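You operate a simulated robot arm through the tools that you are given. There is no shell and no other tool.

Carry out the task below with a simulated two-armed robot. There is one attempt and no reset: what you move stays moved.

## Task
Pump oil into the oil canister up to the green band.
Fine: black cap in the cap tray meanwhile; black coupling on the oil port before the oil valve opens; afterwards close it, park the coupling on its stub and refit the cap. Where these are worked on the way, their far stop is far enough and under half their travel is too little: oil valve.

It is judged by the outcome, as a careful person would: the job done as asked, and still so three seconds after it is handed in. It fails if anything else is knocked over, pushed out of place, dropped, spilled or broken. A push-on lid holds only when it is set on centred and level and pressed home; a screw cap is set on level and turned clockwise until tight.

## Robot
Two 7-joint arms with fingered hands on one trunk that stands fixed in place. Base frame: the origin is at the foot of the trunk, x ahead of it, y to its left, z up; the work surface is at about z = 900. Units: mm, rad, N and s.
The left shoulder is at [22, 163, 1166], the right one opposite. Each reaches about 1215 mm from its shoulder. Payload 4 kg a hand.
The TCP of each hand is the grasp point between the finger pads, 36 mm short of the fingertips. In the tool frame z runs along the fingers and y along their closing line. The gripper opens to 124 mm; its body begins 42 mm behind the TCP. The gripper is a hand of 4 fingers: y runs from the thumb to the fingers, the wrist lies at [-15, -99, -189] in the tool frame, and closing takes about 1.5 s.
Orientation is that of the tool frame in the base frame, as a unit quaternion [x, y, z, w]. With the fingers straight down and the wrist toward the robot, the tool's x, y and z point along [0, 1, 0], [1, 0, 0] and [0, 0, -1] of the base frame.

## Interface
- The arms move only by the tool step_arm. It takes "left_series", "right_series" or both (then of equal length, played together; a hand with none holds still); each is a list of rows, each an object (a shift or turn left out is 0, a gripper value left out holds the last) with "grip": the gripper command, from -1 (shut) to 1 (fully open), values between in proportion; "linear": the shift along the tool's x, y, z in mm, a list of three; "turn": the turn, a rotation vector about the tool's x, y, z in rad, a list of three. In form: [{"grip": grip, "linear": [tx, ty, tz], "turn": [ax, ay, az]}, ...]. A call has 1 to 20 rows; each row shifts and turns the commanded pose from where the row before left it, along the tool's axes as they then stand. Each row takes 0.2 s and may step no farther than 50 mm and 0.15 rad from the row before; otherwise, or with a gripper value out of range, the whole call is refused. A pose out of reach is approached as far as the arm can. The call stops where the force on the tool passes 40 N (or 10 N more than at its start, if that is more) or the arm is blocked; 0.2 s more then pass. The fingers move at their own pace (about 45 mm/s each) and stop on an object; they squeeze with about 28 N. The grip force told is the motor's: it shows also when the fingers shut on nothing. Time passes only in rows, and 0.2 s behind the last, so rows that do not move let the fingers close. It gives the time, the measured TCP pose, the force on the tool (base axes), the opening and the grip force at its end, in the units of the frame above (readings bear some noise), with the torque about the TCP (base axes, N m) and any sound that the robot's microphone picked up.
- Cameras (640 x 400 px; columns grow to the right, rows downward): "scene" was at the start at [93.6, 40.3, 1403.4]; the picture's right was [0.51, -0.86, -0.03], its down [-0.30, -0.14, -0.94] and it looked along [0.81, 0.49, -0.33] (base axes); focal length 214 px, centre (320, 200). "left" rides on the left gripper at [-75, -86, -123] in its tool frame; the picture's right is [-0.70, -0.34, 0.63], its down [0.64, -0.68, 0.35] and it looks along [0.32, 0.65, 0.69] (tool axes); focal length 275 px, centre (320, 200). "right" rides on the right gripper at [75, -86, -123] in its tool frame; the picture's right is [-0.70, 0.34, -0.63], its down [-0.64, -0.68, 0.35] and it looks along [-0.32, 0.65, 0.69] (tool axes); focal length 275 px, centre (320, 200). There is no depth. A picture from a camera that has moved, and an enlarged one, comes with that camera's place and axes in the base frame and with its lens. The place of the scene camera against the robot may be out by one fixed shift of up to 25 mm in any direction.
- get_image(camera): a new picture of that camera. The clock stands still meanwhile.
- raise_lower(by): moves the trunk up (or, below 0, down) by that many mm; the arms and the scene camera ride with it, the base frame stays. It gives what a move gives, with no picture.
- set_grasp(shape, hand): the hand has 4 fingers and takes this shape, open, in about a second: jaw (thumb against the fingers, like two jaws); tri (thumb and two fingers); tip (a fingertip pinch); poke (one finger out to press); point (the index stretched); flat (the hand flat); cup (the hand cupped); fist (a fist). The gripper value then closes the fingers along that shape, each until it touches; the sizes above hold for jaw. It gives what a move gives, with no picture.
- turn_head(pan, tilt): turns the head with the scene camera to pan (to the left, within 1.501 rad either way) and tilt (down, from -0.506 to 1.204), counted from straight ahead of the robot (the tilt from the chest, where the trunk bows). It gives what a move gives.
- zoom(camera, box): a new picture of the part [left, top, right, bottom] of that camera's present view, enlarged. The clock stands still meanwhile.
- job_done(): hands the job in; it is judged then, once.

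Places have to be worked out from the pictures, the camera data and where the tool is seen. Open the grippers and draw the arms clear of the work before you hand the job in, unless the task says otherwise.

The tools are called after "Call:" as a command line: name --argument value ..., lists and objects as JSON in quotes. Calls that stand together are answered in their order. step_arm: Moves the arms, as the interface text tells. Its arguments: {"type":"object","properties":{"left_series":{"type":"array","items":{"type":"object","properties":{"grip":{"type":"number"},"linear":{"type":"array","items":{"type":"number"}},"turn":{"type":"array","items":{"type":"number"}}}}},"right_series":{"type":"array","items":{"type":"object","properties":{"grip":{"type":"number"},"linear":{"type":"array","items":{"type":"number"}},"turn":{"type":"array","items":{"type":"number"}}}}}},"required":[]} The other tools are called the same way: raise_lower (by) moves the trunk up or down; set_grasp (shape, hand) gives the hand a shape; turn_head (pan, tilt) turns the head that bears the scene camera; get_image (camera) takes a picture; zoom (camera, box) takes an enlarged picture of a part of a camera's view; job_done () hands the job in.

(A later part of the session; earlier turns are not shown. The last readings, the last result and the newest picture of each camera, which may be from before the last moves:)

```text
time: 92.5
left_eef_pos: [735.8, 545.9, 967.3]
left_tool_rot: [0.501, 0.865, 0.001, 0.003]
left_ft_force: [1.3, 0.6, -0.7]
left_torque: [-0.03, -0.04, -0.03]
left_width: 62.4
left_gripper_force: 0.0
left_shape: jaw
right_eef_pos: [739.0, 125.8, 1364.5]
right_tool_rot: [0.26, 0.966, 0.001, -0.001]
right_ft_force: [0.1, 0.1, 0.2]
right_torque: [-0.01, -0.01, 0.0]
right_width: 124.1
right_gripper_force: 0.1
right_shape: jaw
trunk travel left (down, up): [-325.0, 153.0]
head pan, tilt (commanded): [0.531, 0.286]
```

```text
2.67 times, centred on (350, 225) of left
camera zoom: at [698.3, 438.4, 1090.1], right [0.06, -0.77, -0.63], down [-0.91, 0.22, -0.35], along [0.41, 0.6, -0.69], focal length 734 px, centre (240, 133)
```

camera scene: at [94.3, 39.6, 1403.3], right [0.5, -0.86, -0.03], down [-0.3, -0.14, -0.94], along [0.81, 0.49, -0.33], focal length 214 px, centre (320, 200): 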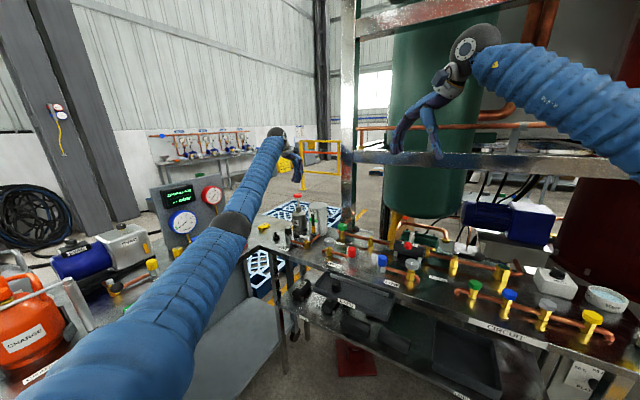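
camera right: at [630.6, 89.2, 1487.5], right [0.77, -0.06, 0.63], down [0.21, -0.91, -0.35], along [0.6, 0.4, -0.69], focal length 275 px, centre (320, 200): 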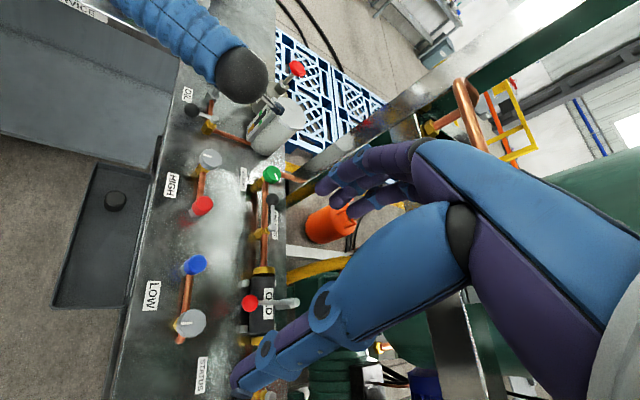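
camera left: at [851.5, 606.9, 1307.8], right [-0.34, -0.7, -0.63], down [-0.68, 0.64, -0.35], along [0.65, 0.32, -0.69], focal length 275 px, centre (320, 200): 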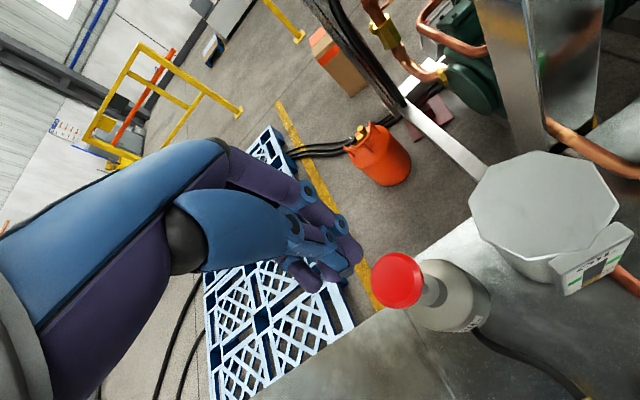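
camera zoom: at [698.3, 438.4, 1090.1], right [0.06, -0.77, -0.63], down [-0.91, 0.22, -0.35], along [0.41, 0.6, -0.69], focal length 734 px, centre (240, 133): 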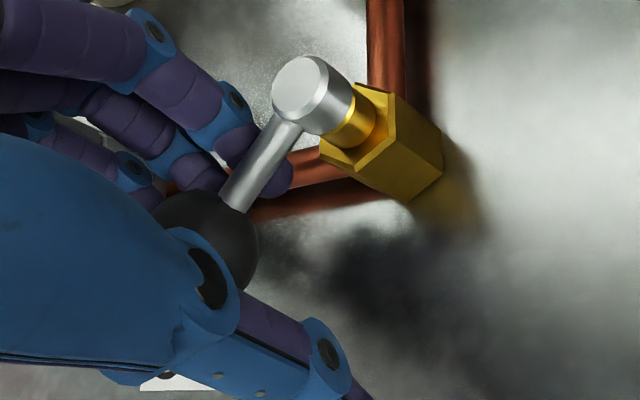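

The lever follows well (≈140°). I continue the counter-clockwise arc toward the closed stop.

Call:
step_arm --left_series '[{"linear": [-5.16, -4.13, 0], "turn": [0, 0, -0.13]}, {"linear": [-5.16, -4.13, 0], "turn": [0, 0, -0.13]}, {"linear": [-5.16, -4.13, 0], "turn": [0, 0, -0.13]}, {"linear": [-5.16, -4.13, 0], "turn": [0, 0, -0.13]}, {"linear": [0, 0, 0]}]'

Call:
zoom --camera "right" --box '[170, 60, 250, 140]'

Call:
zoom --camera "left" --box '[250, 150, 450, 300]'

```text
time: 93.8
left_eef_pos: [737.6, 517.2, 967.5]
left_tool_rot: [0.262, 0.965, 0.001, 0.002]
left_ft_force: [-0.4, -0.1, -1.1]
left_torque: [0.03, 0.06, 0.03]
left_width: 62.4
left_gripper_force: 0.0
left_shape: jaw
right_eef_pos: [738.2, 124.0, 1362.7]
right_tool_rot: [0.261, 0.965, 0.001, -0.002]
right_ft_force: [0.7, -0.6, -1.3]
right_torque: [0.05, 0.04, 0.03]
right_width: 123.8
right_gripper_force: 0.1
right_shape: jaw
trunk travel left (down, up): [-325.0, 153.0]
head pan, tilt (commanded): [0.531, 0.286]
```

```text
5.00 times, centred on (210, 100) of right
camera zoom: at [631.8, 86.9, 1487.0], right [0.77, -0.06, 0.63], down [0.21, -0.91, -0.35], along [0.6, 0.4, -0.69], focal length 1376 px, centre (870, 700)
```

zoom: 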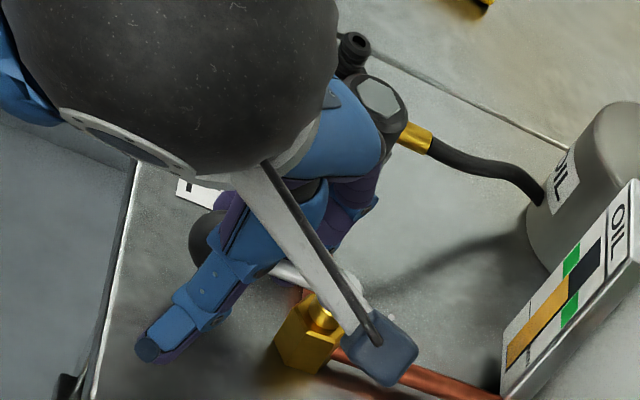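

```text
2.67 times, centred on (350, 225) of left
camera zoom: at [758.6, 405.2, 1090.5], right [0.43, -0.64, -0.63], down [-0.9, -0.26, -0.35], along [0.06, 0.72, -0.69], focal length 734 px, centre (240, 133)
```

zoom: 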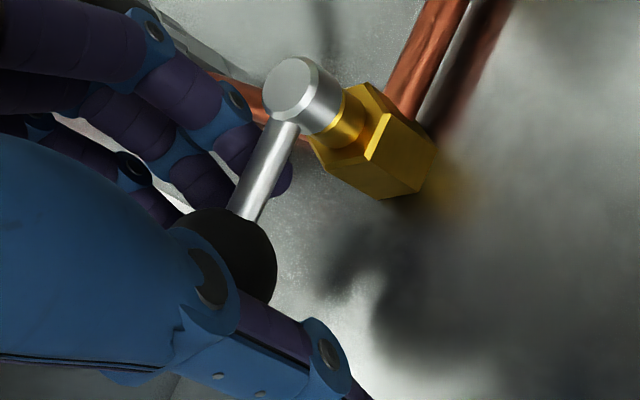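

The lever seems to have swung to about its original closed direction already. I check from the scene view.

Call:
zoom --camera "scene" --box '[280, 205, 340, 250]'

Call:
zoom --camera "left" --box '[280, 170, 400, 280]'

```text
8.89 times, centred on (310, 228) of scene
camera zoom: at [94.7, 38.7, 1403.2], right [0.5, -0.86, -0.03], down [-0.3, -0.14, -0.94], along [0.81, 0.49, -0.33], focal length 1906 px, centre (409, -44)
```

zoom: 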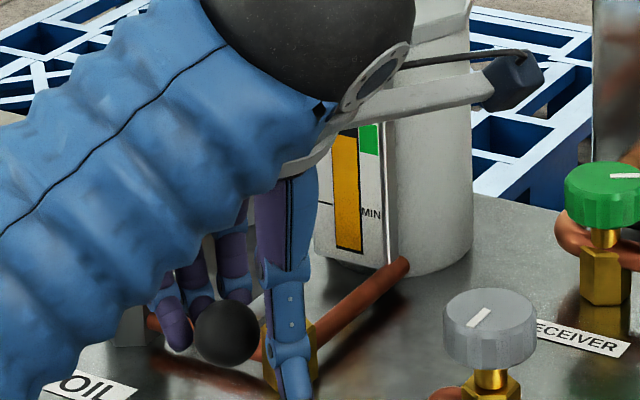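

```text
3.64 times, centred on (340, 225) of left
camera zoom: at [758.6, 405.2, 1090.5], right [0.43, -0.64, -0.63], down [-0.9, -0.26, -0.35], along [0.06, 0.72, -0.69], focal length 1001 px, centre (247, 109)
```

zoom: 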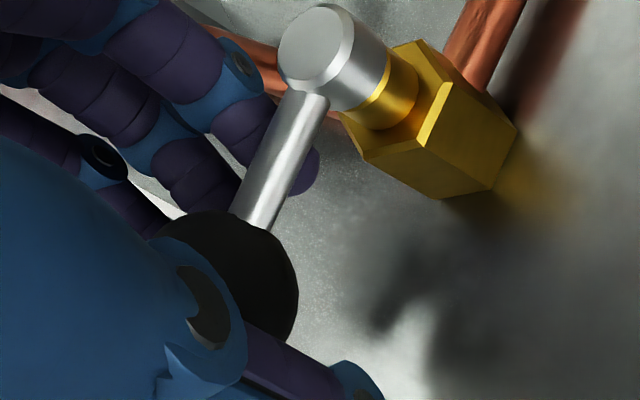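

The ball is within ~3 mm of its original closed position. I continue the arc gently to press it to the closed stop.

Call:
step_arm --left_series '[{"linear": [-4, -3.2, 0], "turn": [0, 0, -0.1]}, {"linear": [-4, -3.2, 0], "turn": [0, 0, -0.1]}, {"linear": [-2, -1.6, 0], "turn": [0, 0, -0.05]}, {"linear": [0, 0, 0]}]'

Call:
zoom --camera "scene" --box '[280, 205, 340, 250]'

Call:
zoom --camera "left" --box '[280, 170, 400, 280]'

```text
time: 94.8
left_eef_pos: [741.7, 508.3, 969.7]
left_tool_rot: [0.138, 0.99, 0.0, 0.003]
left_ft_force: [0.1, 2.1, 0.2]
left_torque: [0.01, -0.02, -0.03]
left_width: 62.5
left_gripper_force: 0.1
left_shape: jaw
right_eef_pos: [739.0, 125.8, 1364.8]
right_tool_rot: [0.261, 0.965, 0.001, -0.001]
right_ft_force: [-0.5, 0.9, -1.0]
right_torque: [0.0, -0.01, -0.03]
right_width: 123.8
right_gripper_force: 0.0
right_shape: jaw
trunk travel left (down, up): [-325.0, 153.0]
head pan, tilt (commanded): [0.531, 0.286]
```

```text
8.89 times, centred on (310, 228) of scene
camera zoom: at [93.9, 40.3, 1403.3], right [0.51, -0.86, -0.03], down [-0.3, -0.14, -0.94], along [0.81, 0.49, -0.33], focal length 1906 px, centre (409, -44)
```

zoom: 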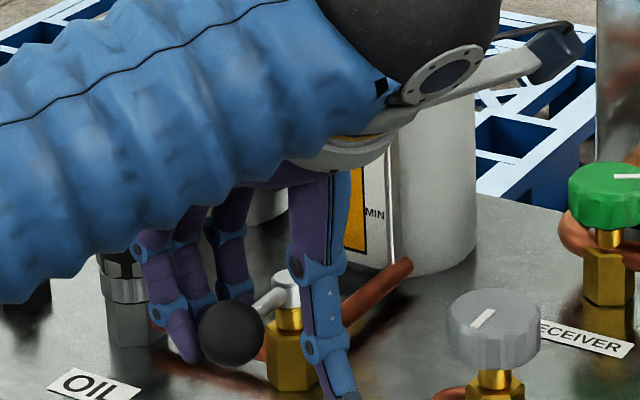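

```text
3.64 times, centred on (340, 225) of left
camera zoom: at [790.8, 405.1, 1090.6], right [0.58, -0.51, -0.63], down [-0.8, -0.48, -0.35], along [-0.12, 0.71, -0.69], focal length 1001 px, centre (247, 109)
```

zoom: 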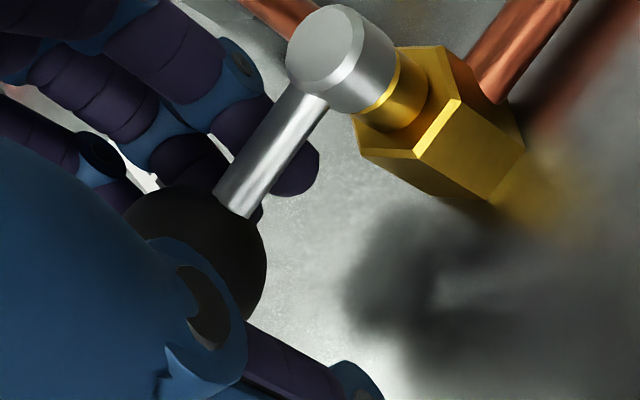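

The ball is back at its original pixel position with a light reaction (2 N). One more small push in −y verifies the stop.

Call:
step_arm --left_series '[{"linear": [-2, -2.5, 0], "turn": [0, 0, -0.03]}, {"linear": [0, -2, 0]}, {"linear": [0, 0, 0]}]'

Call:
zoom --camera "scene" --box '[280, 205, 340, 250]'

```text
time: 95.5
left_eef_pos: [743.3, 503.6, 968.2]
left_tool_rot: [0.124, 0.992, 0.0, 0.003]
left_ft_force: [-1.7, 6.2, -1.7]
left_torque: [0.06, 0.01, -0.03]
left_width: 63.5
left_gripper_force: 0.1
left_shape: jaw
right_eef_pos: [739.0, 126.4, 1363.2]
right_tool_rot: [0.261, 0.965, 0.0, -0.001]
right_ft_force: [-0.4, 0.8, -0.3]
right_torque: [-0.04, -0.01, -0.01]
right_width: 124.0
right_gripper_force: 0.1
right_shape: jaw
trunk travel left (down, up): [-325.0, 153.0]
head pan, tilt (commanded): [0.531, 0.286]
```

```text
8.89 times, centred on (310, 228) of scene
camera zoom: at [93.8, 40.8, 1403.3], right [0.51, -0.86, -0.03], down [-0.3, -0.14, -0.94], along [0.81, 0.49, -0.33], focal length 1906 px, centre (409, -44)
```

zoom: 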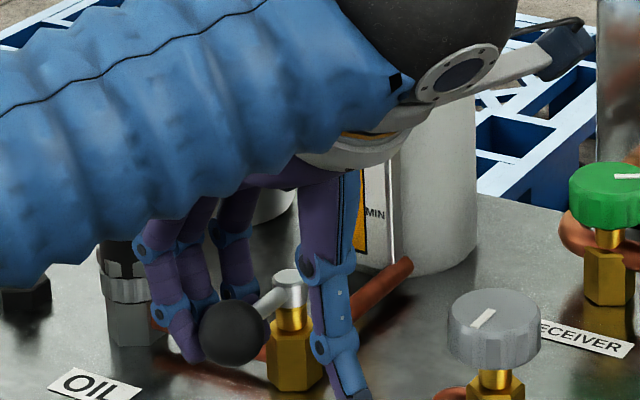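

The valve is firmly closed at its stop. Next is parking the coupling: I lift clear and return to the same tilted pose I released it in (TCP ≈(785, 620.5), tilt 0.32 rad), so it will sit upright in the grip again.

Call:
step_arm --left_series '[{"linear": [1.2, 4.9, 0]}, {"linear": [0, 0, -30]}, {"linear": [0, 0, -40]}, {"linear": [0, 0, -45]}, {"turn": [0, 0, -0.125], "grip": -0.15}, {"turn": [0, 0, -0.124]}, {"linear": [-20, 40, 0]}, {"linear": [-20, 40, 0]}, {"linear": [-2, 32, 0]}, {"turn": [-0.107, 0, 0]}, {"turn": [-0.107, 0, 0]}, {"turn": [-0.106, -0.04, 0]}, {"linear": [0, 0, 0]}]'

Call:
zoom --camera "scene" --box '[260, 190, 340, 250]'

Call:
zoom --camera "left" --box '[280, 190, 480, 340]'

```text
time: 98.3
left_eef_pos: [784.4, 620.2, 1083.9]
left_tool_rot: [0.002, 0.987, 0.159, 0.023]
left_ft_force: [0.1, 0.3, 0.6]
left_torque: [0.0, -0.02, -0.01]
left_width: 52.9
left_gripper_force: 0.0
left_shape: jaw
right_eef_pos: [739.3, 124.9, 1363.3]
right_tool_rot: [0.26, 0.966, 0.001, -0.001]
right_ft_force: [-0.2, -0.8, 0.1]
right_torque: [-0.01, -0.03, -0.02]
right_width: 123.8
right_gripper_force: 0.1
right_shape: jaw
trunk travel left (down, up): [-325.0, 153.0]
head pan, tilt (commanded): [0.531, 0.286]
```

```text
6.67 times, centred on (300, 220) of scene
camera zoom: at [93.7, 40.2, 1403.4], right [0.51, -0.86, -0.03], down [-0.3, -0.14, -0.94], along [0.81, 0.49, -0.33], focal length 1430 px, centre (453, 67)
```

zoom: 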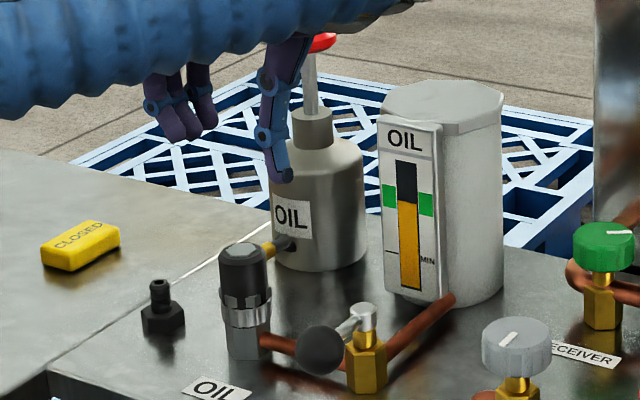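

```text
2.67 times, centred on (380, 265) of left
camera zoom: at [854.2, 499.1, 1176.4], right [0.73, -0.13, -0.68], down [-0.62, -0.53, -0.57], along [-0.29, 0.84, -0.46], focal length 734 px, centre (160, 27)
```

zoom: 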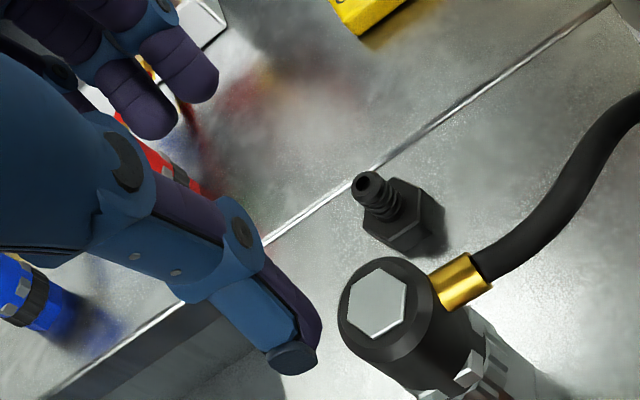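

The pose matches and the gauge still reads mid-green with the lever closed. I lower straight down onto the coupling, watching for contact.

Call:
step_arm --left_series '[{"linear": [1.15, -9.5, 28.4]}, {"linear": [1.15, -9.5, 28.4]}, {"linear": [0.77, -6.4, 19]}, {"linear": [0.58, -4.8, 14.2]}, {"linear": [0.31, -2.5, 7.6]}, {"linear": [0.19, -1.6, 4.7]}, {"linear": [0, 0, 0]}]'

Call:
zoom --camera "scene" --box '[280, 215, 320, 250]'

Call:
zoom --camera "left" --box '[260, 180, 440, 310]'

```text
time: 100.0
left_eef_pos: [786.2, 620.6, 976.6]
left_tool_rot: [0.0, 0.987, 0.16, 0.022]
left_ft_force: [0.6, 0.7, 0.9]
left_torque: [0.02, -0.02, 0.03]
left_width: 52.9
left_gripper_force: 0.0
left_shape: jaw
right_eef_pos: [739.0, 125.5, 1364.0]
right_tool_rot: [0.261, 0.965, 0.001, 0.0]
right_ft_force: [-0.3, -0.1, 1.0]
right_torque: [0.01, 0.01, 0.0]
right_width: 123.6
right_gripper_force: 0.1
right_shape: jaw
trunk travel left (down, up): [-325.0, 153.0]
head pan, tilt (commanded): [0.531, 0.286]
```

```text
11.43 times, centred on (300, 232) of scene
camera zoom: at [93.6, 40.1, 1403.4], right [0.51, -0.86, -0.03], down [-0.3, -0.14, -0.94], along [0.81, 0.49, -0.33], focal length 2451 px, centre (549, -171)
```

zoom: 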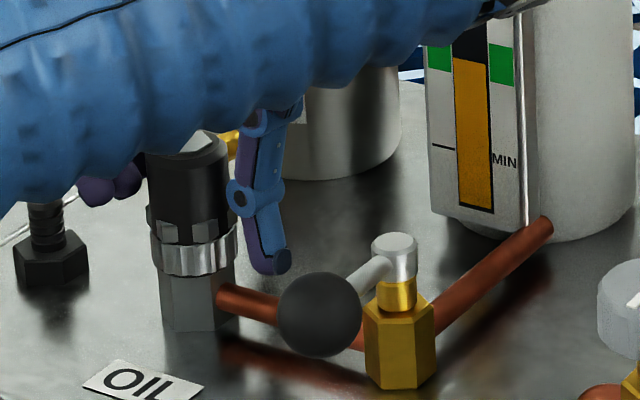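

```text
3.08 times, centred on (350, 245) of left
camera zoom: at [855.0, 500.1, 1068.8], right [0.73, -0.13, -0.68], down [-0.62, -0.53, -0.57], along [-0.29, 0.84, -0.47], focal length 847 px, centre (228, 62)
```

zoom: 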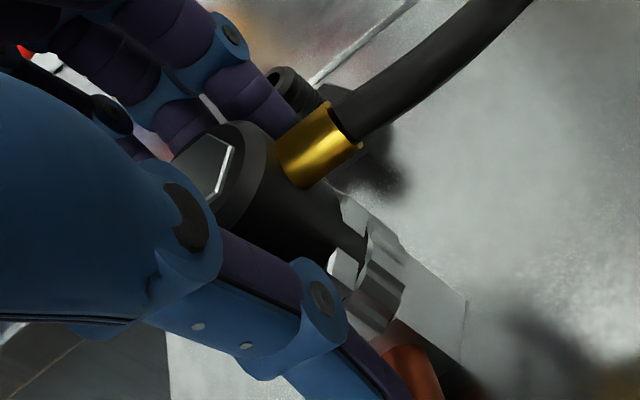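

Same pose as when it was released, no contact. I close the grip on the coupling.

Call:
step_arm --left_series '[{"grip": -1}, {"grip": -1}, {"grip": -1}, {"grip": -1}, {"grip": -1}, {"grip": -1}]'

Call:
zoom --camera "scene" --box '[280, 215, 320, 250]'

```text
time: 101.3
left_eef_pos: [785.7, 621.2, 976.3]
left_tool_rot: [0.001, 0.987, 0.159, 0.023]
left_ft_force: [1.2, -0.8, -0.6]
left_torque: [0.02, -0.03, 0.0]
left_width: 30.0
left_gripper_force: 27.9
left_shape: jaw
right_eef_pos: [739.3, 125.0, 1365.0]
right_tool_rot: [0.26, 0.966, 0.001, 0.0]
right_ft_force: [-0.1, -0.3, 0.4]
right_torque: [0.03, 0.01, 0.01]
right_width: 123.6
right_gripper_force: 0.0
right_shape: jaw
trunk travel left (down, up): [-325.0, 153.0]
head pan, tilt (commanded): [0.531, 0.286]
```

```text
11.43 times, centred on (300, 232) of scene
camera zoom: at [93.8, 40.2, 1403.4], right [0.51, -0.86, -0.03], down [-0.3, -0.14, -0.94], along [0.81, 0.49, -0.33], focal length 2451 px, centre (549, -171)
```

zoom: 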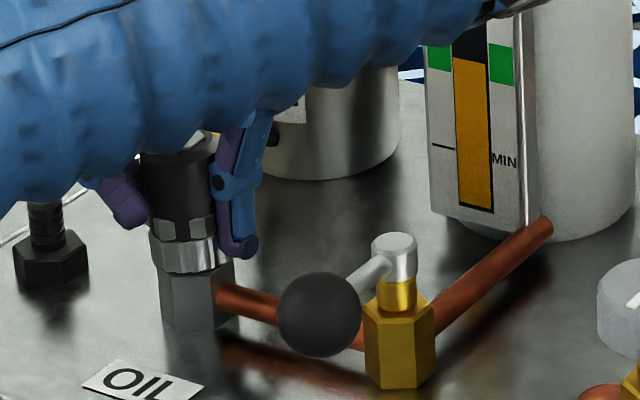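

Gripped. I lift straight up slowly to pull the coupling off the port.

Call:
step_arm --left_series '[{"linear": [-0.08, 0.64, -1.9]}, {"linear": [-0.08, 0.64, -1.9]}, {"linear": [-0.08, 0.64, -1.9]}, {"linear": [-0.08, 0.64, -1.9]}, {"linear": [-0.12, 0.95, -2.84]}, {"linear": [-0.12, 0.95, -2.84]}, {"linear": [0, 0, 0]}]'

Call:
zoom --camera "scene" --box '[280, 215, 320, 250]'

Call:
zoom --camera "left" --box '[260, 180, 440, 310]'

```text
time: 103.0
left_eef_pos: [785.5, 619.0, 989.6]
left_tool_rot: [0.001, 0.987, 0.16, 0.023]
left_ft_force: [0.8, 1.8, -1.0]
left_torque: [0.04, -0.02, -0.03]
left_width: 29.4
left_gripper_force: 28.2
left_shape: jaw
right_eef_pos: [739.3, 126.3, 1364.0]
right_tool_rot: [0.26, 0.965, 0.0, 0.0]
right_ft_force: [-0.2, 0.2, 0.3]
right_torque: [0.02, -0.03, -0.02]
right_width: 123.9
right_gripper_force: 0.2
right_shape: jaw
trunk travel left (down, up): [-325.0, 153.0]
head pan, tilt (commanded): [0.531, 0.286]
```

```text
11.43 times, centred on (300, 232) of scene
camera zoom: at [93.9, 40.5, 1403.3], right [0.51, -0.86, -0.03], down [-0.3, -0.14, -0.94], along [0.81, 0.49, -0.33], focal length 2451 px, centre (549, -171)
```

zoom: 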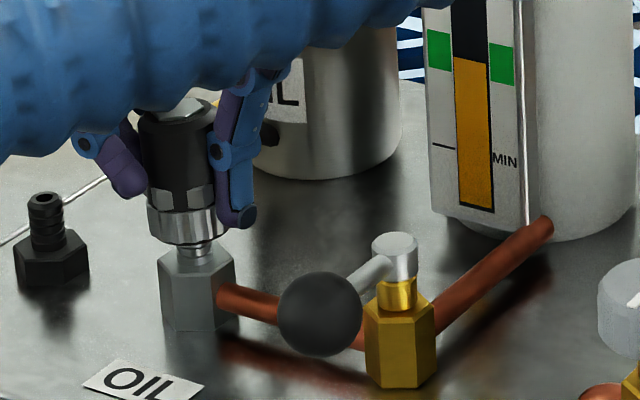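

```text
3.08 times, centred on (350, 245) of left
camera zoom: at [855.6, 499.7, 1082.0], right [0.73, -0.13, -0.68], down [-0.63, -0.53, -0.57], along [-0.29, 0.84, -0.47], focal length 847 px, centre (228, 62)
```

zoom: 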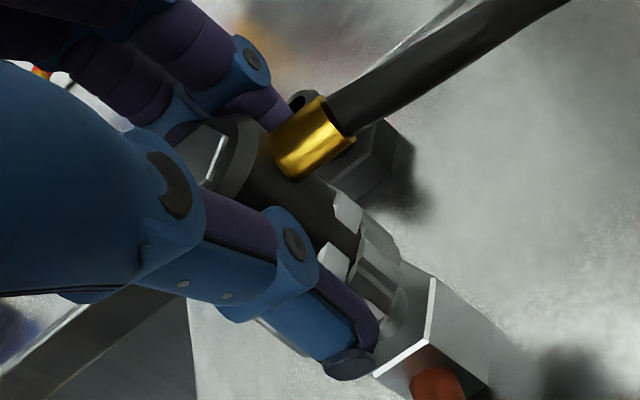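

The coupling comes off cleanly and upright. I raise it clear of the spigot and translate +80 mm in y to above its stub (my estimates put stub and port 80 mm apart).

Call:
step_arm --left_series '[{"linear": [-0.45, 3.2, -9.5]}, {"linear": [-0.45, 3.2, -9.5]}, {"linear": [-0.45, 3.2, -9.5]}, {"linear": [0.18, 19, 6.3]}, {"linear": [0.18, 19, 6.3]}, {"linear": [0.18, 19, 6.3]}, {"linear": [0.18, 19, 6.3]}, {"linear": [0, 0, 0]}, {"linear": [0, 0, 0]}]'

Call:
zoom --camera "scene" --box '[270, 212, 300, 240]'

Call:
zoom --camera "left" --box '[300, 200, 440, 310]'

Call:
zoom --camera "right" --box '[190, 40, 250, 100]'

```text
time: 105.0
left_eef_pos: [784.7, 701.8, 1018.1]
left_tool_rot: [0.002, 0.987, 0.159, 0.023]
left_ft_force: [0.7, 0.9, -1.7]
left_torque: [-0.01, -0.02, -0.02]
left_width: 29.1
left_gripper_force: 27.5
left_shape: jaw
right_eef_pos: [740.0, 126.6, 1362.8]
right_tool_rot: [0.26, 0.966, 0.0, -0.001]
right_ft_force: [-0.3, 0.4, 1.0]
right_torque: [0.01, 0.0, -0.02]
right_width: 124.0
right_gripper_force: 0.1
right_shape: jaw
trunk travel left (down, up): [-325.0, 153.0]
head pan, tilt (commanded): [0.531, 0.286]
```

```text
14.29 times, centred on (285, 226) of scene
camera zoom: at [93.8, 40.7, 1403.3], right [0.51, -0.86, -0.03], down [-0.3, -0.14, -0.94], along [0.81, 0.49, -0.33], focal length 3064 px, centre (820, -171)
```

zoom: 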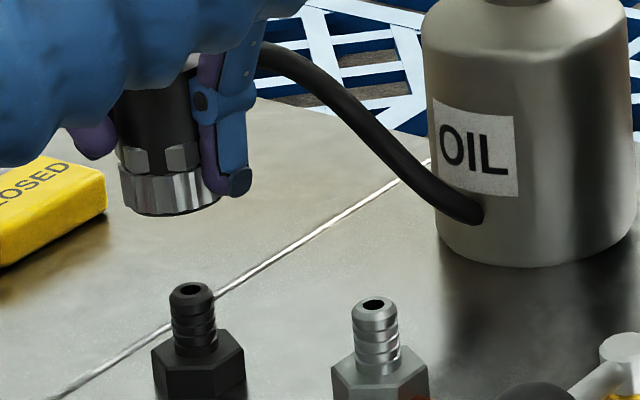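

```text
3.64 times, centred on (370, 255) of left
camera zoom: at [854.8, 580.5, 1111.3], right [0.73, -0.13, -0.68], down [-0.62, -0.53, -0.57], along [-0.29, 0.84, -0.47], focal length 1001 px, centre (138, 0)
```

zoom: 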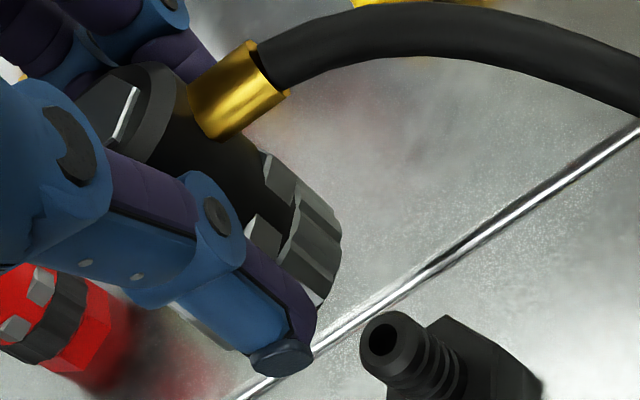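

```text
6.67 times, centred on (220, 70) of right
camera zoom: at [630.6, 89.6, 1487.5], right [0.77, -0.06, 0.63], down [0.21, -0.91, -0.35], along [0.6, 0.4, -0.69], focal length 1835 px, centre (987, 1067)
```

zoom: 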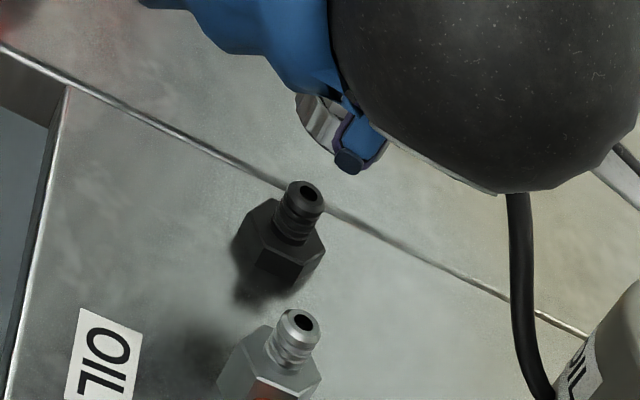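

Both views put the coupling within ~1.5 mm of the stub axis, roughly 36 mm above it. I apply a small correction and lower 28 mm, then check again.

Call:
step_arm --left_series '[{"linear": [-1.2, -0.6, -0.1]}, {"linear": [0.42, -2.95, 8.85]}, {"linear": [0.42, -2.95, 8.85]}, {"linear": [0.42, -2.95, 8.85]}, {"linear": [0, 0, 0]}]'

Call:
zoom --camera "scene" --box '[270, 212, 300, 240]'

Call:
zoom --camera "left" --box '[330, 220, 430, 300]'

Call:
zoom --camera "right" --box '[200, 50, 240, 90]'

```text
time: 106.2
left_eef_pos: [785.9, 700.6, 991.2]
left_tool_rot: [0.001, 0.987, 0.16, 0.023]
left_ft_force: [-0.5, 0.5, -1.4]
left_torque: [-0.03, -0.03, 0.0]
left_width: 29.2
left_gripper_force: 27.9
left_shape: jaw
right_eef_pos: [738.3, 125.8, 1363.5]
right_tool_rot: [0.26, 0.966, 0.001, -0.001]
right_ft_force: [0.9, 0.1, -0.7]
right_torque: [0.01, 0.01, 0.01]
right_width: 124.2
right_gripper_force: 0.1
right_shape: jaw
trunk travel left (down, up): [-325.0, 153.0]
head pan, tilt (commanded): [0.531, 0.286]
```

```text
14.29 times, centred on (285, 226) of scene
camera zoom: at [93.6, 40.2, 1403.4], right [0.51, -0.86, -0.03], down [-0.3, -0.14, -0.94], along [0.81, 0.49, -0.33], focal length 3064 px, centre (820, -171)
```

zoom: 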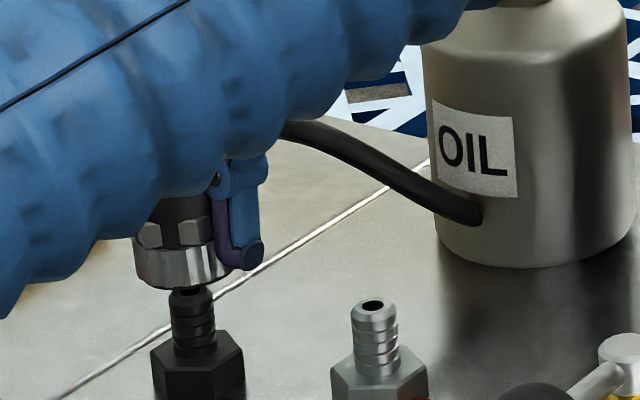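

```text
5.00 times, centred on (380, 260) of left
camera zoom: at [856.6, 579.8, 1083.8], right [0.73, -0.13, -0.68], down [-0.62, -0.53, -0.57], along [-0.29, 0.84, -0.47], focal length 1376 px, centre (20, -100)
```

zoom: 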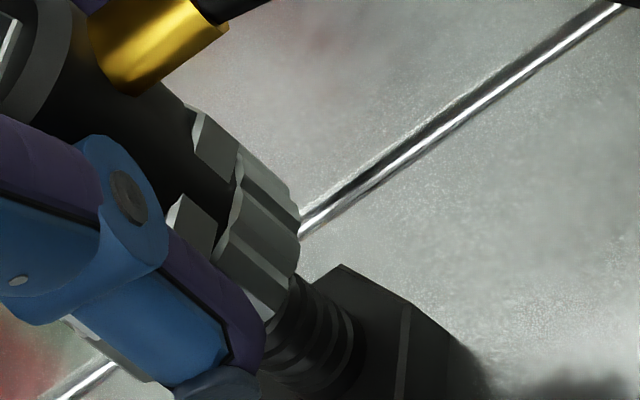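

```text
10.00 times, centred on (220, 70) of right
camera zoom: at [630.3, 88.9, 1487.7], right [0.77, -0.06, 0.63], down [0.21, -0.91, -0.35], along [0.6, 0.4, -0.69], focal length 2753 px, centre (1320, 1500)
```

zoom: 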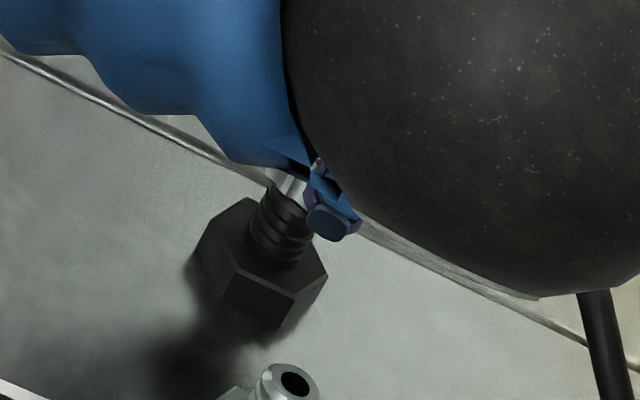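

Stub axis model matches the image; the coupling is about 1.4 mm too far in −x. I correct and lower in 2 mm steps.

Call:
step_arm --left_series '[{"linear": [-1.3, 0, 0.05]}, {"linear": [0.09, -0.63, 1.9]}, {"linear": [0.09, -0.63, 1.9]}, {"linear": [0.09, -0.63, 1.9]}, {"linear": [0.09, -0.63, 1.9]}, {"linear": [0.09, -0.63, 1.9]}, {"linear": [0.09, -0.63, 1.9]}, {"linear": [0, 0, 0]}]'

Call:
zoom --camera "scene" --box '[270, 217, 300, 245]'

Call:
zoom --camera "left" --box '[330, 220, 430, 300]'

```text
time: 108.0
left_eef_pos: [788.7, 699.4, 979.6]
left_tool_rot: [0.001, 0.987, 0.16, 0.023]
left_ft_force: [-0.2, 0.0, -0.1]
left_torque: [0.0, 0.06, -0.01]
left_width: 28.8
left_gripper_force: 27.8
left_shape: jaw
right_eef_pos: [739.7, 124.4, 1363.9]
right_tool_rot: [0.26, 0.965, 0.001, -0.001]
right_ft_force: [-0.1, 0.4, -0.5]
right_torque: [0.0, 0.01, -0.03]
right_width: 123.9
right_gripper_force: 0.1
right_shape: jaw
trunk travel left (down, up): [-325.0, 153.0]
head pan, tilt (commanded): [0.531, 0.286]
```

```text
14.29 times, centred on (285, 231) of scene
camera zoom: at [93.8, 40.3, 1403.4], right [0.51, -0.86, -0.03], down [-0.3, -0.14, -0.94], along [0.81, 0.49, -0.33], focal length 3064 px, centre (820, -243)
```

zoom: 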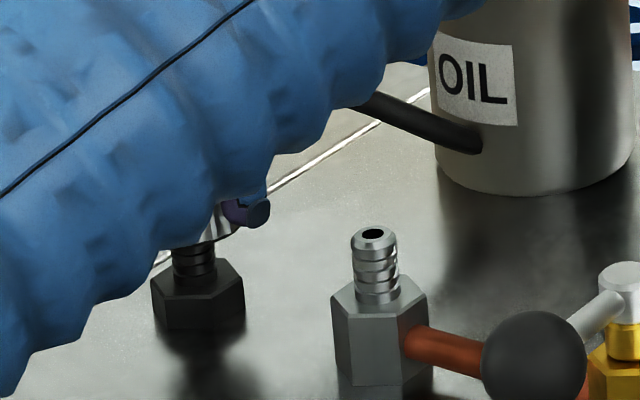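

```text
5.00 times, centred on (380, 260) of left
camera zoom: at [858.0, 579.5, 1072.3], right [0.73, -0.13, -0.68], down [-0.62, -0.53, -0.57], along [-0.29, 0.84, -0.47], focal length 1376 px, centre (20, -100)
```

zoom: 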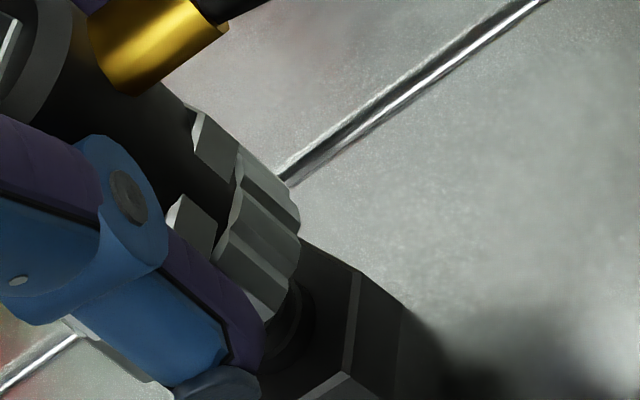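

The spigot is entering with no resistance. I continue down toward the seat.

Call:
step_arm --left_series '[{"linear": [0.09, -0.63, 1.9]}, {"linear": [0.09, -0.63, 1.9]}, {"linear": [0.09, -0.63, 1.9]}, {"linear": [0.09, -0.63, 1.9]}, {"linear": [0, 0, 0]}]'

Call:
zoom --camera "left" --box '[330, 220, 430, 300]'

```text
time: 109.2
left_eef_pos: [788.3, 699.7, 972.2]
left_tool_rot: [0.0, 0.987, 0.16, 0.023]
left_ft_force: [-0.7, 0.5, -1.1]
left_torque: [0.01, 0.01, 0.02]
left_width: 28.5
left_gripper_force: 27.7
left_shape: jaw
right_eef_pos: [738.5, 125.4, 1363.5]
right_tool_rot: [0.261, 0.965, 0.002, -0.001]
right_ft_force: [-0.6, 0.6, 0.5]
right_torque: [0.01, 0.0, 0.01]
right_width: 123.7
right_gripper_force: 0.0
right_shape: jaw
trunk travel left (down, up): [-325.0, 153.0]
head pan, tilt (commanded): [0.531, 0.286]
```

```text
5.00 times, centred on (380, 260) of left
camera zoom: at [857.6, 579.2, 1064.5], right [0.73, -0.13, -0.68], down [-0.63, -0.53, -0.57], along [-0.29, 0.84, -0.47], focal length 1376 px, centre (20, -100)
```

zoom: 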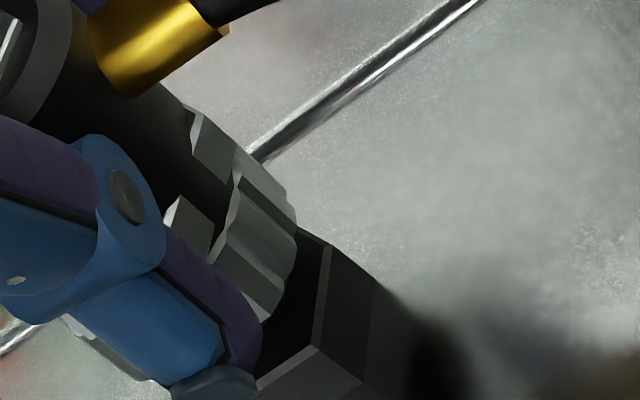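

The ring is nearly on the stub's hex with no force yet. I keep pressing in small steps until it is home.

Call:
step_arm --left_series '[{"linear": [0.09, -0.63, 1.9]}, {"linear": [0.09, -0.63, 1.9]}, {"linear": [0.09, -0.63, 1.9]}, {"linear": [0.09, -0.63, 1.9]}, {"linear": [0, 0, 0]}]'

Call:
zoom --camera "left" --box '[330, 220, 430, 300]'

```text
time: 110.3
left_eef_pos: [786.5, 699.2, 962.4]
left_tool_rot: [0.002, 0.987, 0.159, 0.023]
left_ft_force: [-0.6, 0.3, -5.3]
left_torque: [-0.06, 0.01, 0.01]
left_width: 28.7
left_gripper_force: 27.8
left_shape: jaw
right_eef_pos: [738.4, 126.2, 1363.2]
right_tool_rot: [0.261, 0.965, 0.0, 0.0]
right_ft_force: [0.2, -0.6, -0.7]
right_torque: [-0.03, -0.04, 0.0]
right_width: 123.8
right_gripper_force: 0.1
right_shape: jaw
trunk travel left (down, up): [-325.0, 153.0]
head pan, tilt (commanded): [0.531, 0.286]
```

```text
5.00 times, centred on (380, 260) of left
camera zoom: at [857.7, 579.7, 1055.3], right [0.73, -0.13, -0.68], down [-0.63, -0.53, -0.57], along [-0.29, 0.84, -0.47], focal length 1376 px, centre (20, -100)
```

zoom: 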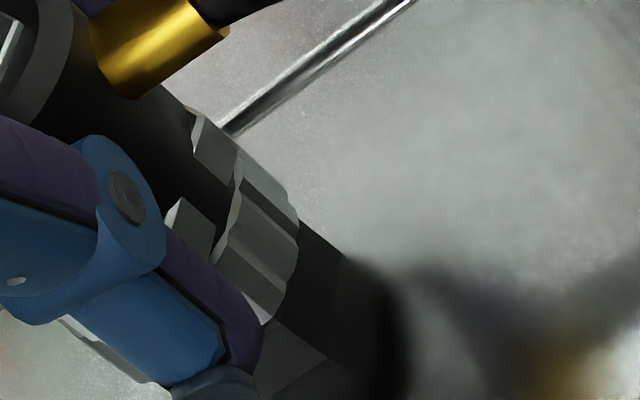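

A slight pull-in force suggests it is snapping onto the stub. I press on until firm resistance.

Call:
step_arm --left_series '[{"linear": [0.07, -0.47, 1.4]}, {"linear": [0.07, -0.47, 1.4]}, {"linear": [0.07, -0.47, 1.4]}, {"linear": [0, 0, 0]}]'

Call:
zoom --camera "left" --box '[330, 220, 430, 300]'

```text
time: 111.3
left_eef_pos: [787.5, 699.0, 961.7]
left_tool_rot: [0.001, 0.987, 0.159, 0.024]
left_ft_force: [1.6, -1.1, 8.8]
left_torque: [0.29, -0.1, -0.05]
left_width: 28.9
left_gripper_force: 28.6
left_shape: jaw
right_eef_pos: [738.5, 124.2, 1364.2]
right_tool_rot: [0.26, 0.966, 0.001, -0.001]
right_ft_force: [-0.7, -0.4, -0.2]
right_torque: [0.02, -0.03, 0.01]
right_width: 123.9
right_gripper_force: 0.1
right_shape: jaw
trunk travel left (down, up): [-325.0, 153.0]
head pan, tilt (commanded): [0.531, 0.286]
```

```text
5.00 times, centred on (380, 260) of left
camera zoom: at [856.8, 578.6, 1053.8], right [0.73, -0.13, -0.67], down [-0.62, -0.53, -0.57], along [-0.29, 0.84, -0.47], focal length 1376 px, centre (20, -100)
```

zoom: 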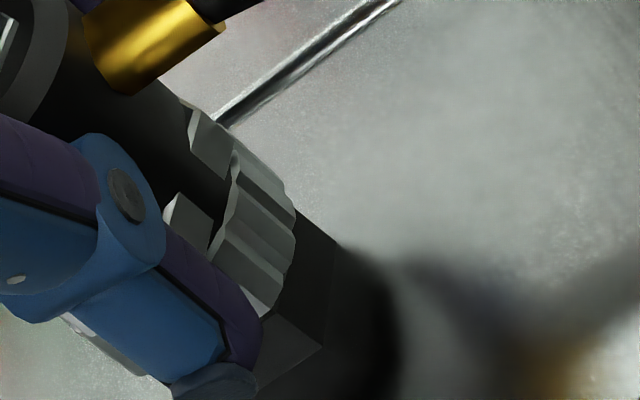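

Resistance is building (9 N). I press to a firm seating force.

Call:
step_arm --left_series '[{"linear": [0.07, -0.47, 1.4]}, {"linear": [0.07, -0.47, 1.4]}, {"linear": [0.07, -0.47, 1.4]}, {"linear": [0, 0, 0]}]'

Call:
zoom --camera "left" --box '[330, 220, 430, 300]'

```text
time: 112.3
left_eef_pos: [784.8, 698.1, 958.6]
left_tool_rot: [0.001, 0.987, 0.161, 0.025]
left_ft_force: [2.6, -5.7, 29.6]
left_torque: [0.6, -0.21, -0.13]
left_width: 29.0
left_gripper_force: 28.7
left_shape: jaw
right_eef_pos: [737.2, 124.1, 1365.6]
right_tool_rot: [0.26, 0.966, 0.002, -0.001]
right_ft_force: [0.4, 0.5, 0.8]
right_torque: [0.0, -0.03, -0.02]
right_width: 124.0
right_gripper_force: 0.0
right_shape: jaw
trunk travel left (down, up): [-325.0, 153.0]
head pan, tilt (commanded): [0.531, 0.286]
```

```text
5.00 times, centred on (380, 260) of left
camera zoom: at [855.8, 576.8, 1051.4], right [0.73, -0.13, -0.67], down [-0.62, -0.53, -0.58], along [-0.28, 0.84, -0.46], focal length 1376 px, centre (20, -100)
```

zoom: 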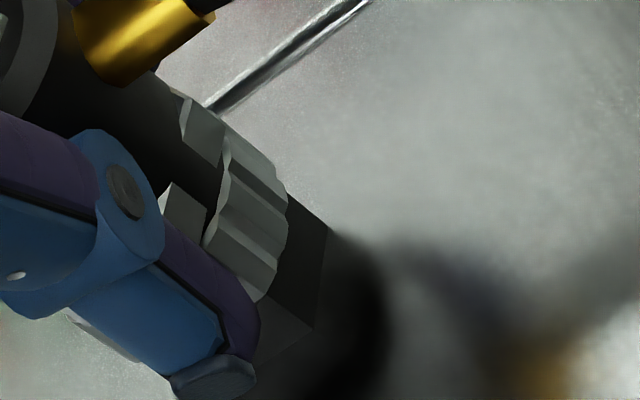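

Seated with 30 N. I release and check that the coupling stays level on the stub.

Call:
step_arm --left_series '[{"linear": [-0.1, 0.9, -2.8]}, {"grip": -0.5}, {"grip": -0.25}, {"grip": -0.25}, {"grip": -0.25}, {"linear": [-0.4, 3.2, -9.5]}, {"linear": [-0.4, 3.2, -9.5]}, {"linear": [-0.8, 6.4, -19], "grip": 0.1}, {"linear": [-0.8, 6.4, -19]}, {"linear": [-0.8, 6.4, -19]}, {"linear": [0, 0, -20]}, {"linear": [0, 0, -20]}, {"linear": [0, 0, 0]}]'

Call:
zoom --camera "left" --box '[290, 180, 490, 330]'

Call:
zoom --camera "scene" --box '[260, 200, 320, 250]'

Call:
zoom --camera "right" --box '[180, 40, 260, 110]'

```text
time: 115.2
left_eef_pos: [784.8, 688.1, 1077.7]
left_tool_rot: [0.001, 0.987, 0.16, 0.023]
left_ft_force: [-0.9, 0.5, -0.2]
left_torque: [-0.01, 0.03, 0.01]
left_width: 67.9
left_gripper_force: 0.1
left_shape: jaw
right_eef_pos: [738.8, 126.0, 1364.8]
right_tool_rot: [0.26, 0.966, 0.001, 0.0]
right_ft_force: [0.3, 0.9, 0.2]
right_torque: [-0.02, -0.01, 0.0]
right_width: 124.0
right_gripper_force: 0.2
right_shape: jaw
trunk travel left (down, up): [-325.0, 153.0]
head pan, tilt (commanded): [0.531, 0.286]
```

```text
2.67 times, centred on (390, 255) of left
camera zoom: at [855.1, 567.5, 1169.1], right [0.73, -0.13, -0.68], down [-0.63, -0.53, -0.57], along [-0.29, 0.84, -0.47], focal length 734 px, centre (133, 53)
```

zoom: 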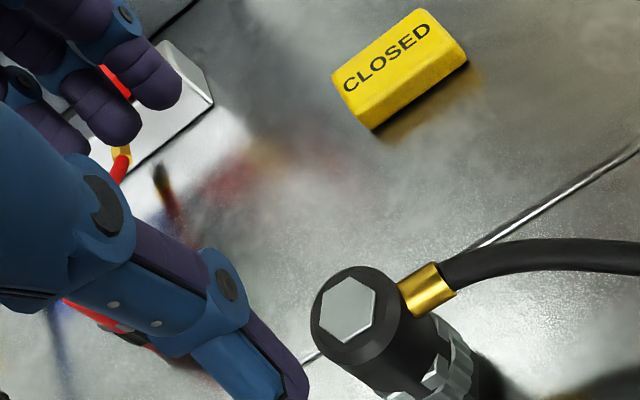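

```text
8.00 times, centred on (290, 225) of scene
camera zoom: at [93.8, 40.5, 1403.3], right [0.51, -0.86, -0.03], down [-0.3, -0.14, -0.94], along [0.81, 0.49, -0.33], focal length 1716 px, centre (560, 0)
```

zoom: 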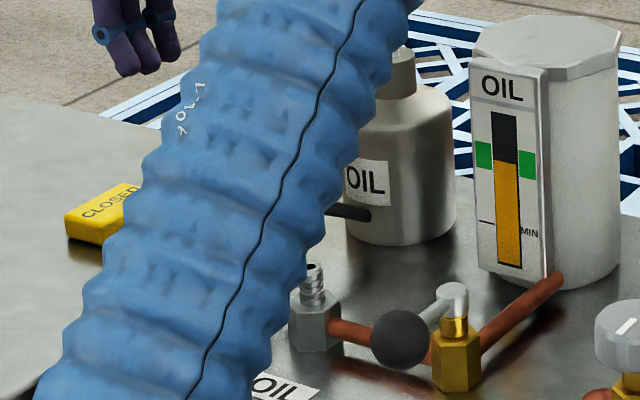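

```text
5.71 times, centred on (220, 75) of right
camera zoom: at [630.6, 89.4, 1487.5], right [0.77, -0.06, 0.63], down [0.21, -0.91, -0.35], along [0.6, 0.4, -0.69], focal length 1573 px, centre (891, 914)
```

zoom: 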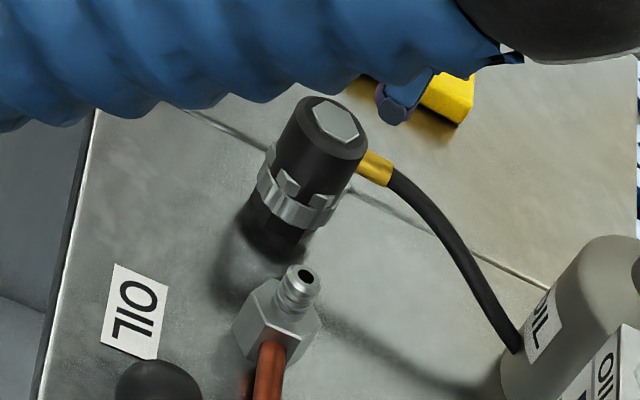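

The coupling is back on its stub, level. Now the cap: I level the hand and travel back to above the tray where the cap stands at (647.5, 311).

Call:
step_arm --left_series '[{"turn": [0.107, 0, 0]}, {"turn": [0.107, 0, 0]}, {"turn": [0.106, 0.04, 0]}, {"linear": [15.3, -41.9, 0]}, {"linear": [15.3, -41.9, 0]}, {"linear": [15.3, -41.9, 0]}, {"linear": [15.3, -41.9, 0]}, {"linear": [15.3, -41.9, 0]}, {"linear": [15.3, -41.9, 0]}, {"linear": [15.3, -41.9, 0]}, {"linear": [15.3, -41.9, 0]}, {"linear": [15.3, -41.9, 0]}, {"linear": [0, 0, 0]}]'

Call:
zoom --camera "left" --box '[300, 190, 480, 340]'

Call:
zoom --camera "scene" --box '[300, 220, 400, 310]'

Call:
zoom --camera "scene" --box '[265, 205, 315, 250]'

```text
time: 118.0
left_eef_pos: [650.4, 338.3, 1087.8]
left_tool_rot: [-0.007, 1.0, 0.01, 0.016]
left_ft_force: [-0.4, -0.3, 0.0]
left_torque: [0.0, 0.01, -0.01]
left_width: 68.0
left_gripper_force: 0.1
left_shape: jaw
left hand out of reach, approached as far as the arm can: row 12
right_eef_pos: [739.3, 123.9, 1363.1]
right_tool_rot: [0.26, 0.965, 0.001, -0.002]
right_ft_force: [-0.5, 0.6, -0.4]
right_torque: [0.03, 0.01, -0.03]
right_width: 124.1
right_gripper_force: 0.1
right_shape: jaw
trunk travel left (down, up): [-325.0, 153.0]
head pan, tilt (commanded): [0.531, 0.286]
```

```text
2.67 times, centred on (390, 265) of left
camera zoom: at [722.5, 251.5, 1212.2], right [0.72, -0.31, -0.62], down [-0.62, -0.68, -0.38], along [-0.3, 0.66, -0.69], focal length 734 px, centre (133, 27)
```

zoom: 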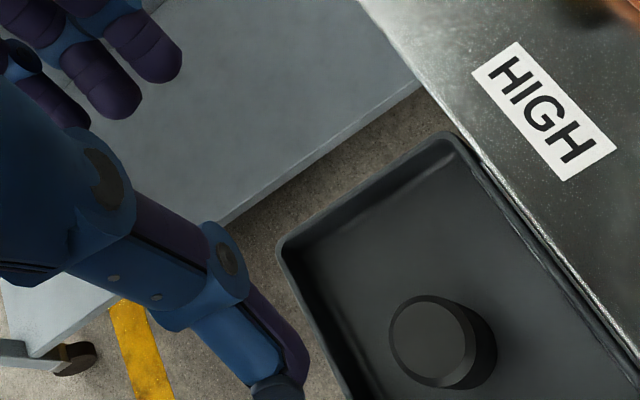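

```text
4.44 times, centred on (350, 265) of scene
camera zoom: at [93.9, 39.4, 1403.3], right [0.51, -0.86, -0.03], down [-0.3, -0.14, -0.94], along [0.81, 0.49, -0.33], focal length 953 px, centre (187, -89)
```

zoom: 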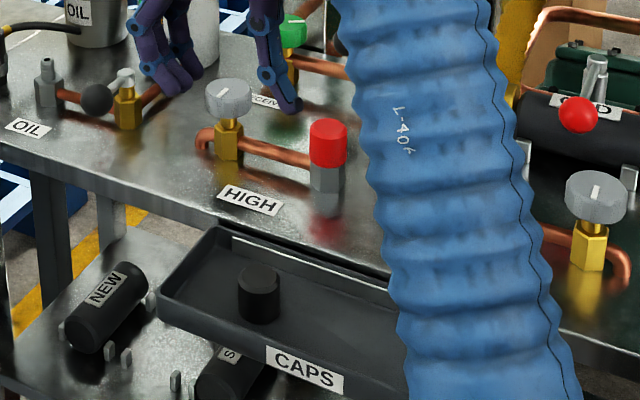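

```text
8.89 times, centred on (290, 228) of scene
camera zoom: at [93.9, 39.4, 1403.3], right [0.51, -0.86, -0.03], down [-0.3, -0.14, -0.94], along [0.81, 0.49, -0.33], focal length 1906 px, centre (587, -44)
```

zoom: 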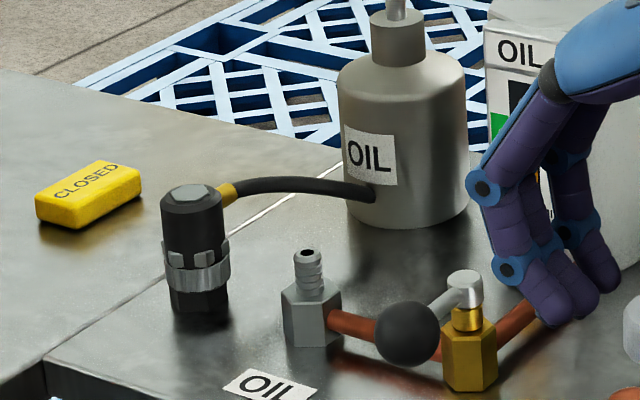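

The hand stopped slightly short ("out of reach" in one row) and the arm seems to have a different elbow posture. I look at the whole scene before moving further.

Call:
get_image --camera "scene"

Call:
get_image --camera "right"

Call:
get_image --camera "left"

```text
taken
camera scene: at [93.9, 39.4, 1403.3], right [0.51, -0.86, -0.03], down [-0.3, -0.14, -0.94], along [0.81, 0.49, -0.33], focal length 214 px, centre (320, 200)
```

scene: 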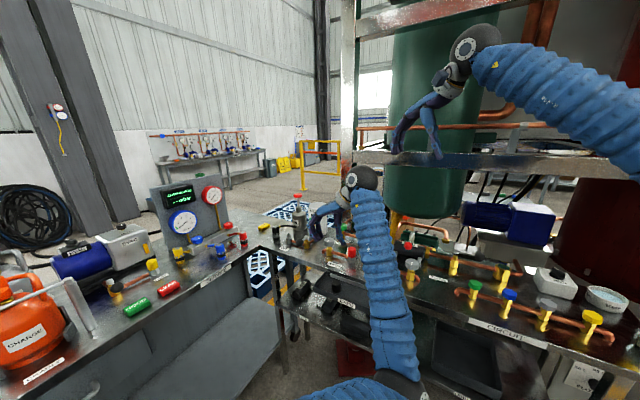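

```text
taken
camera right: at [630.8, 88.0, 1487.5], right [0.77, -0.06, 0.63], down [0.21, -0.91, -0.35], along [0.6, 0.4, -0.69], focal length 275 px, centre (320, 200)
```

right: 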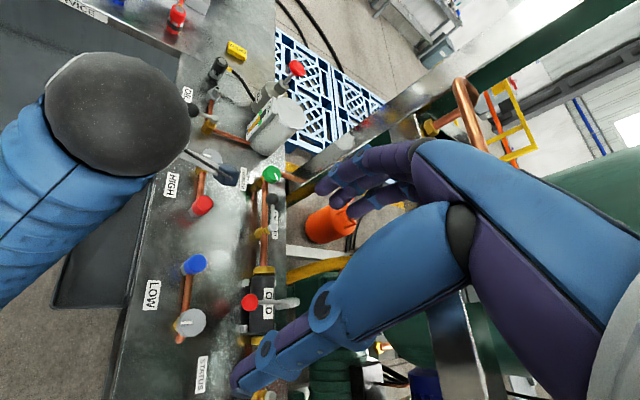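

```text
taken
camera left: at [722.5, 251.5, 1212.2], right [0.72, -0.31, -0.62], down [-0.62, -0.68, -0.38], along [-0.3, 0.66, -0.69], focal length 275 px, centre (320, 200)
```

left: 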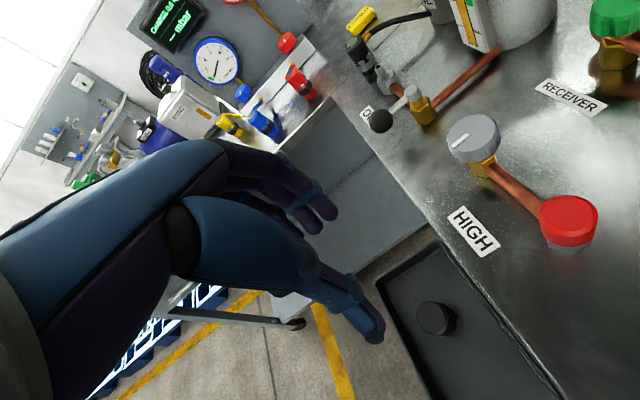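

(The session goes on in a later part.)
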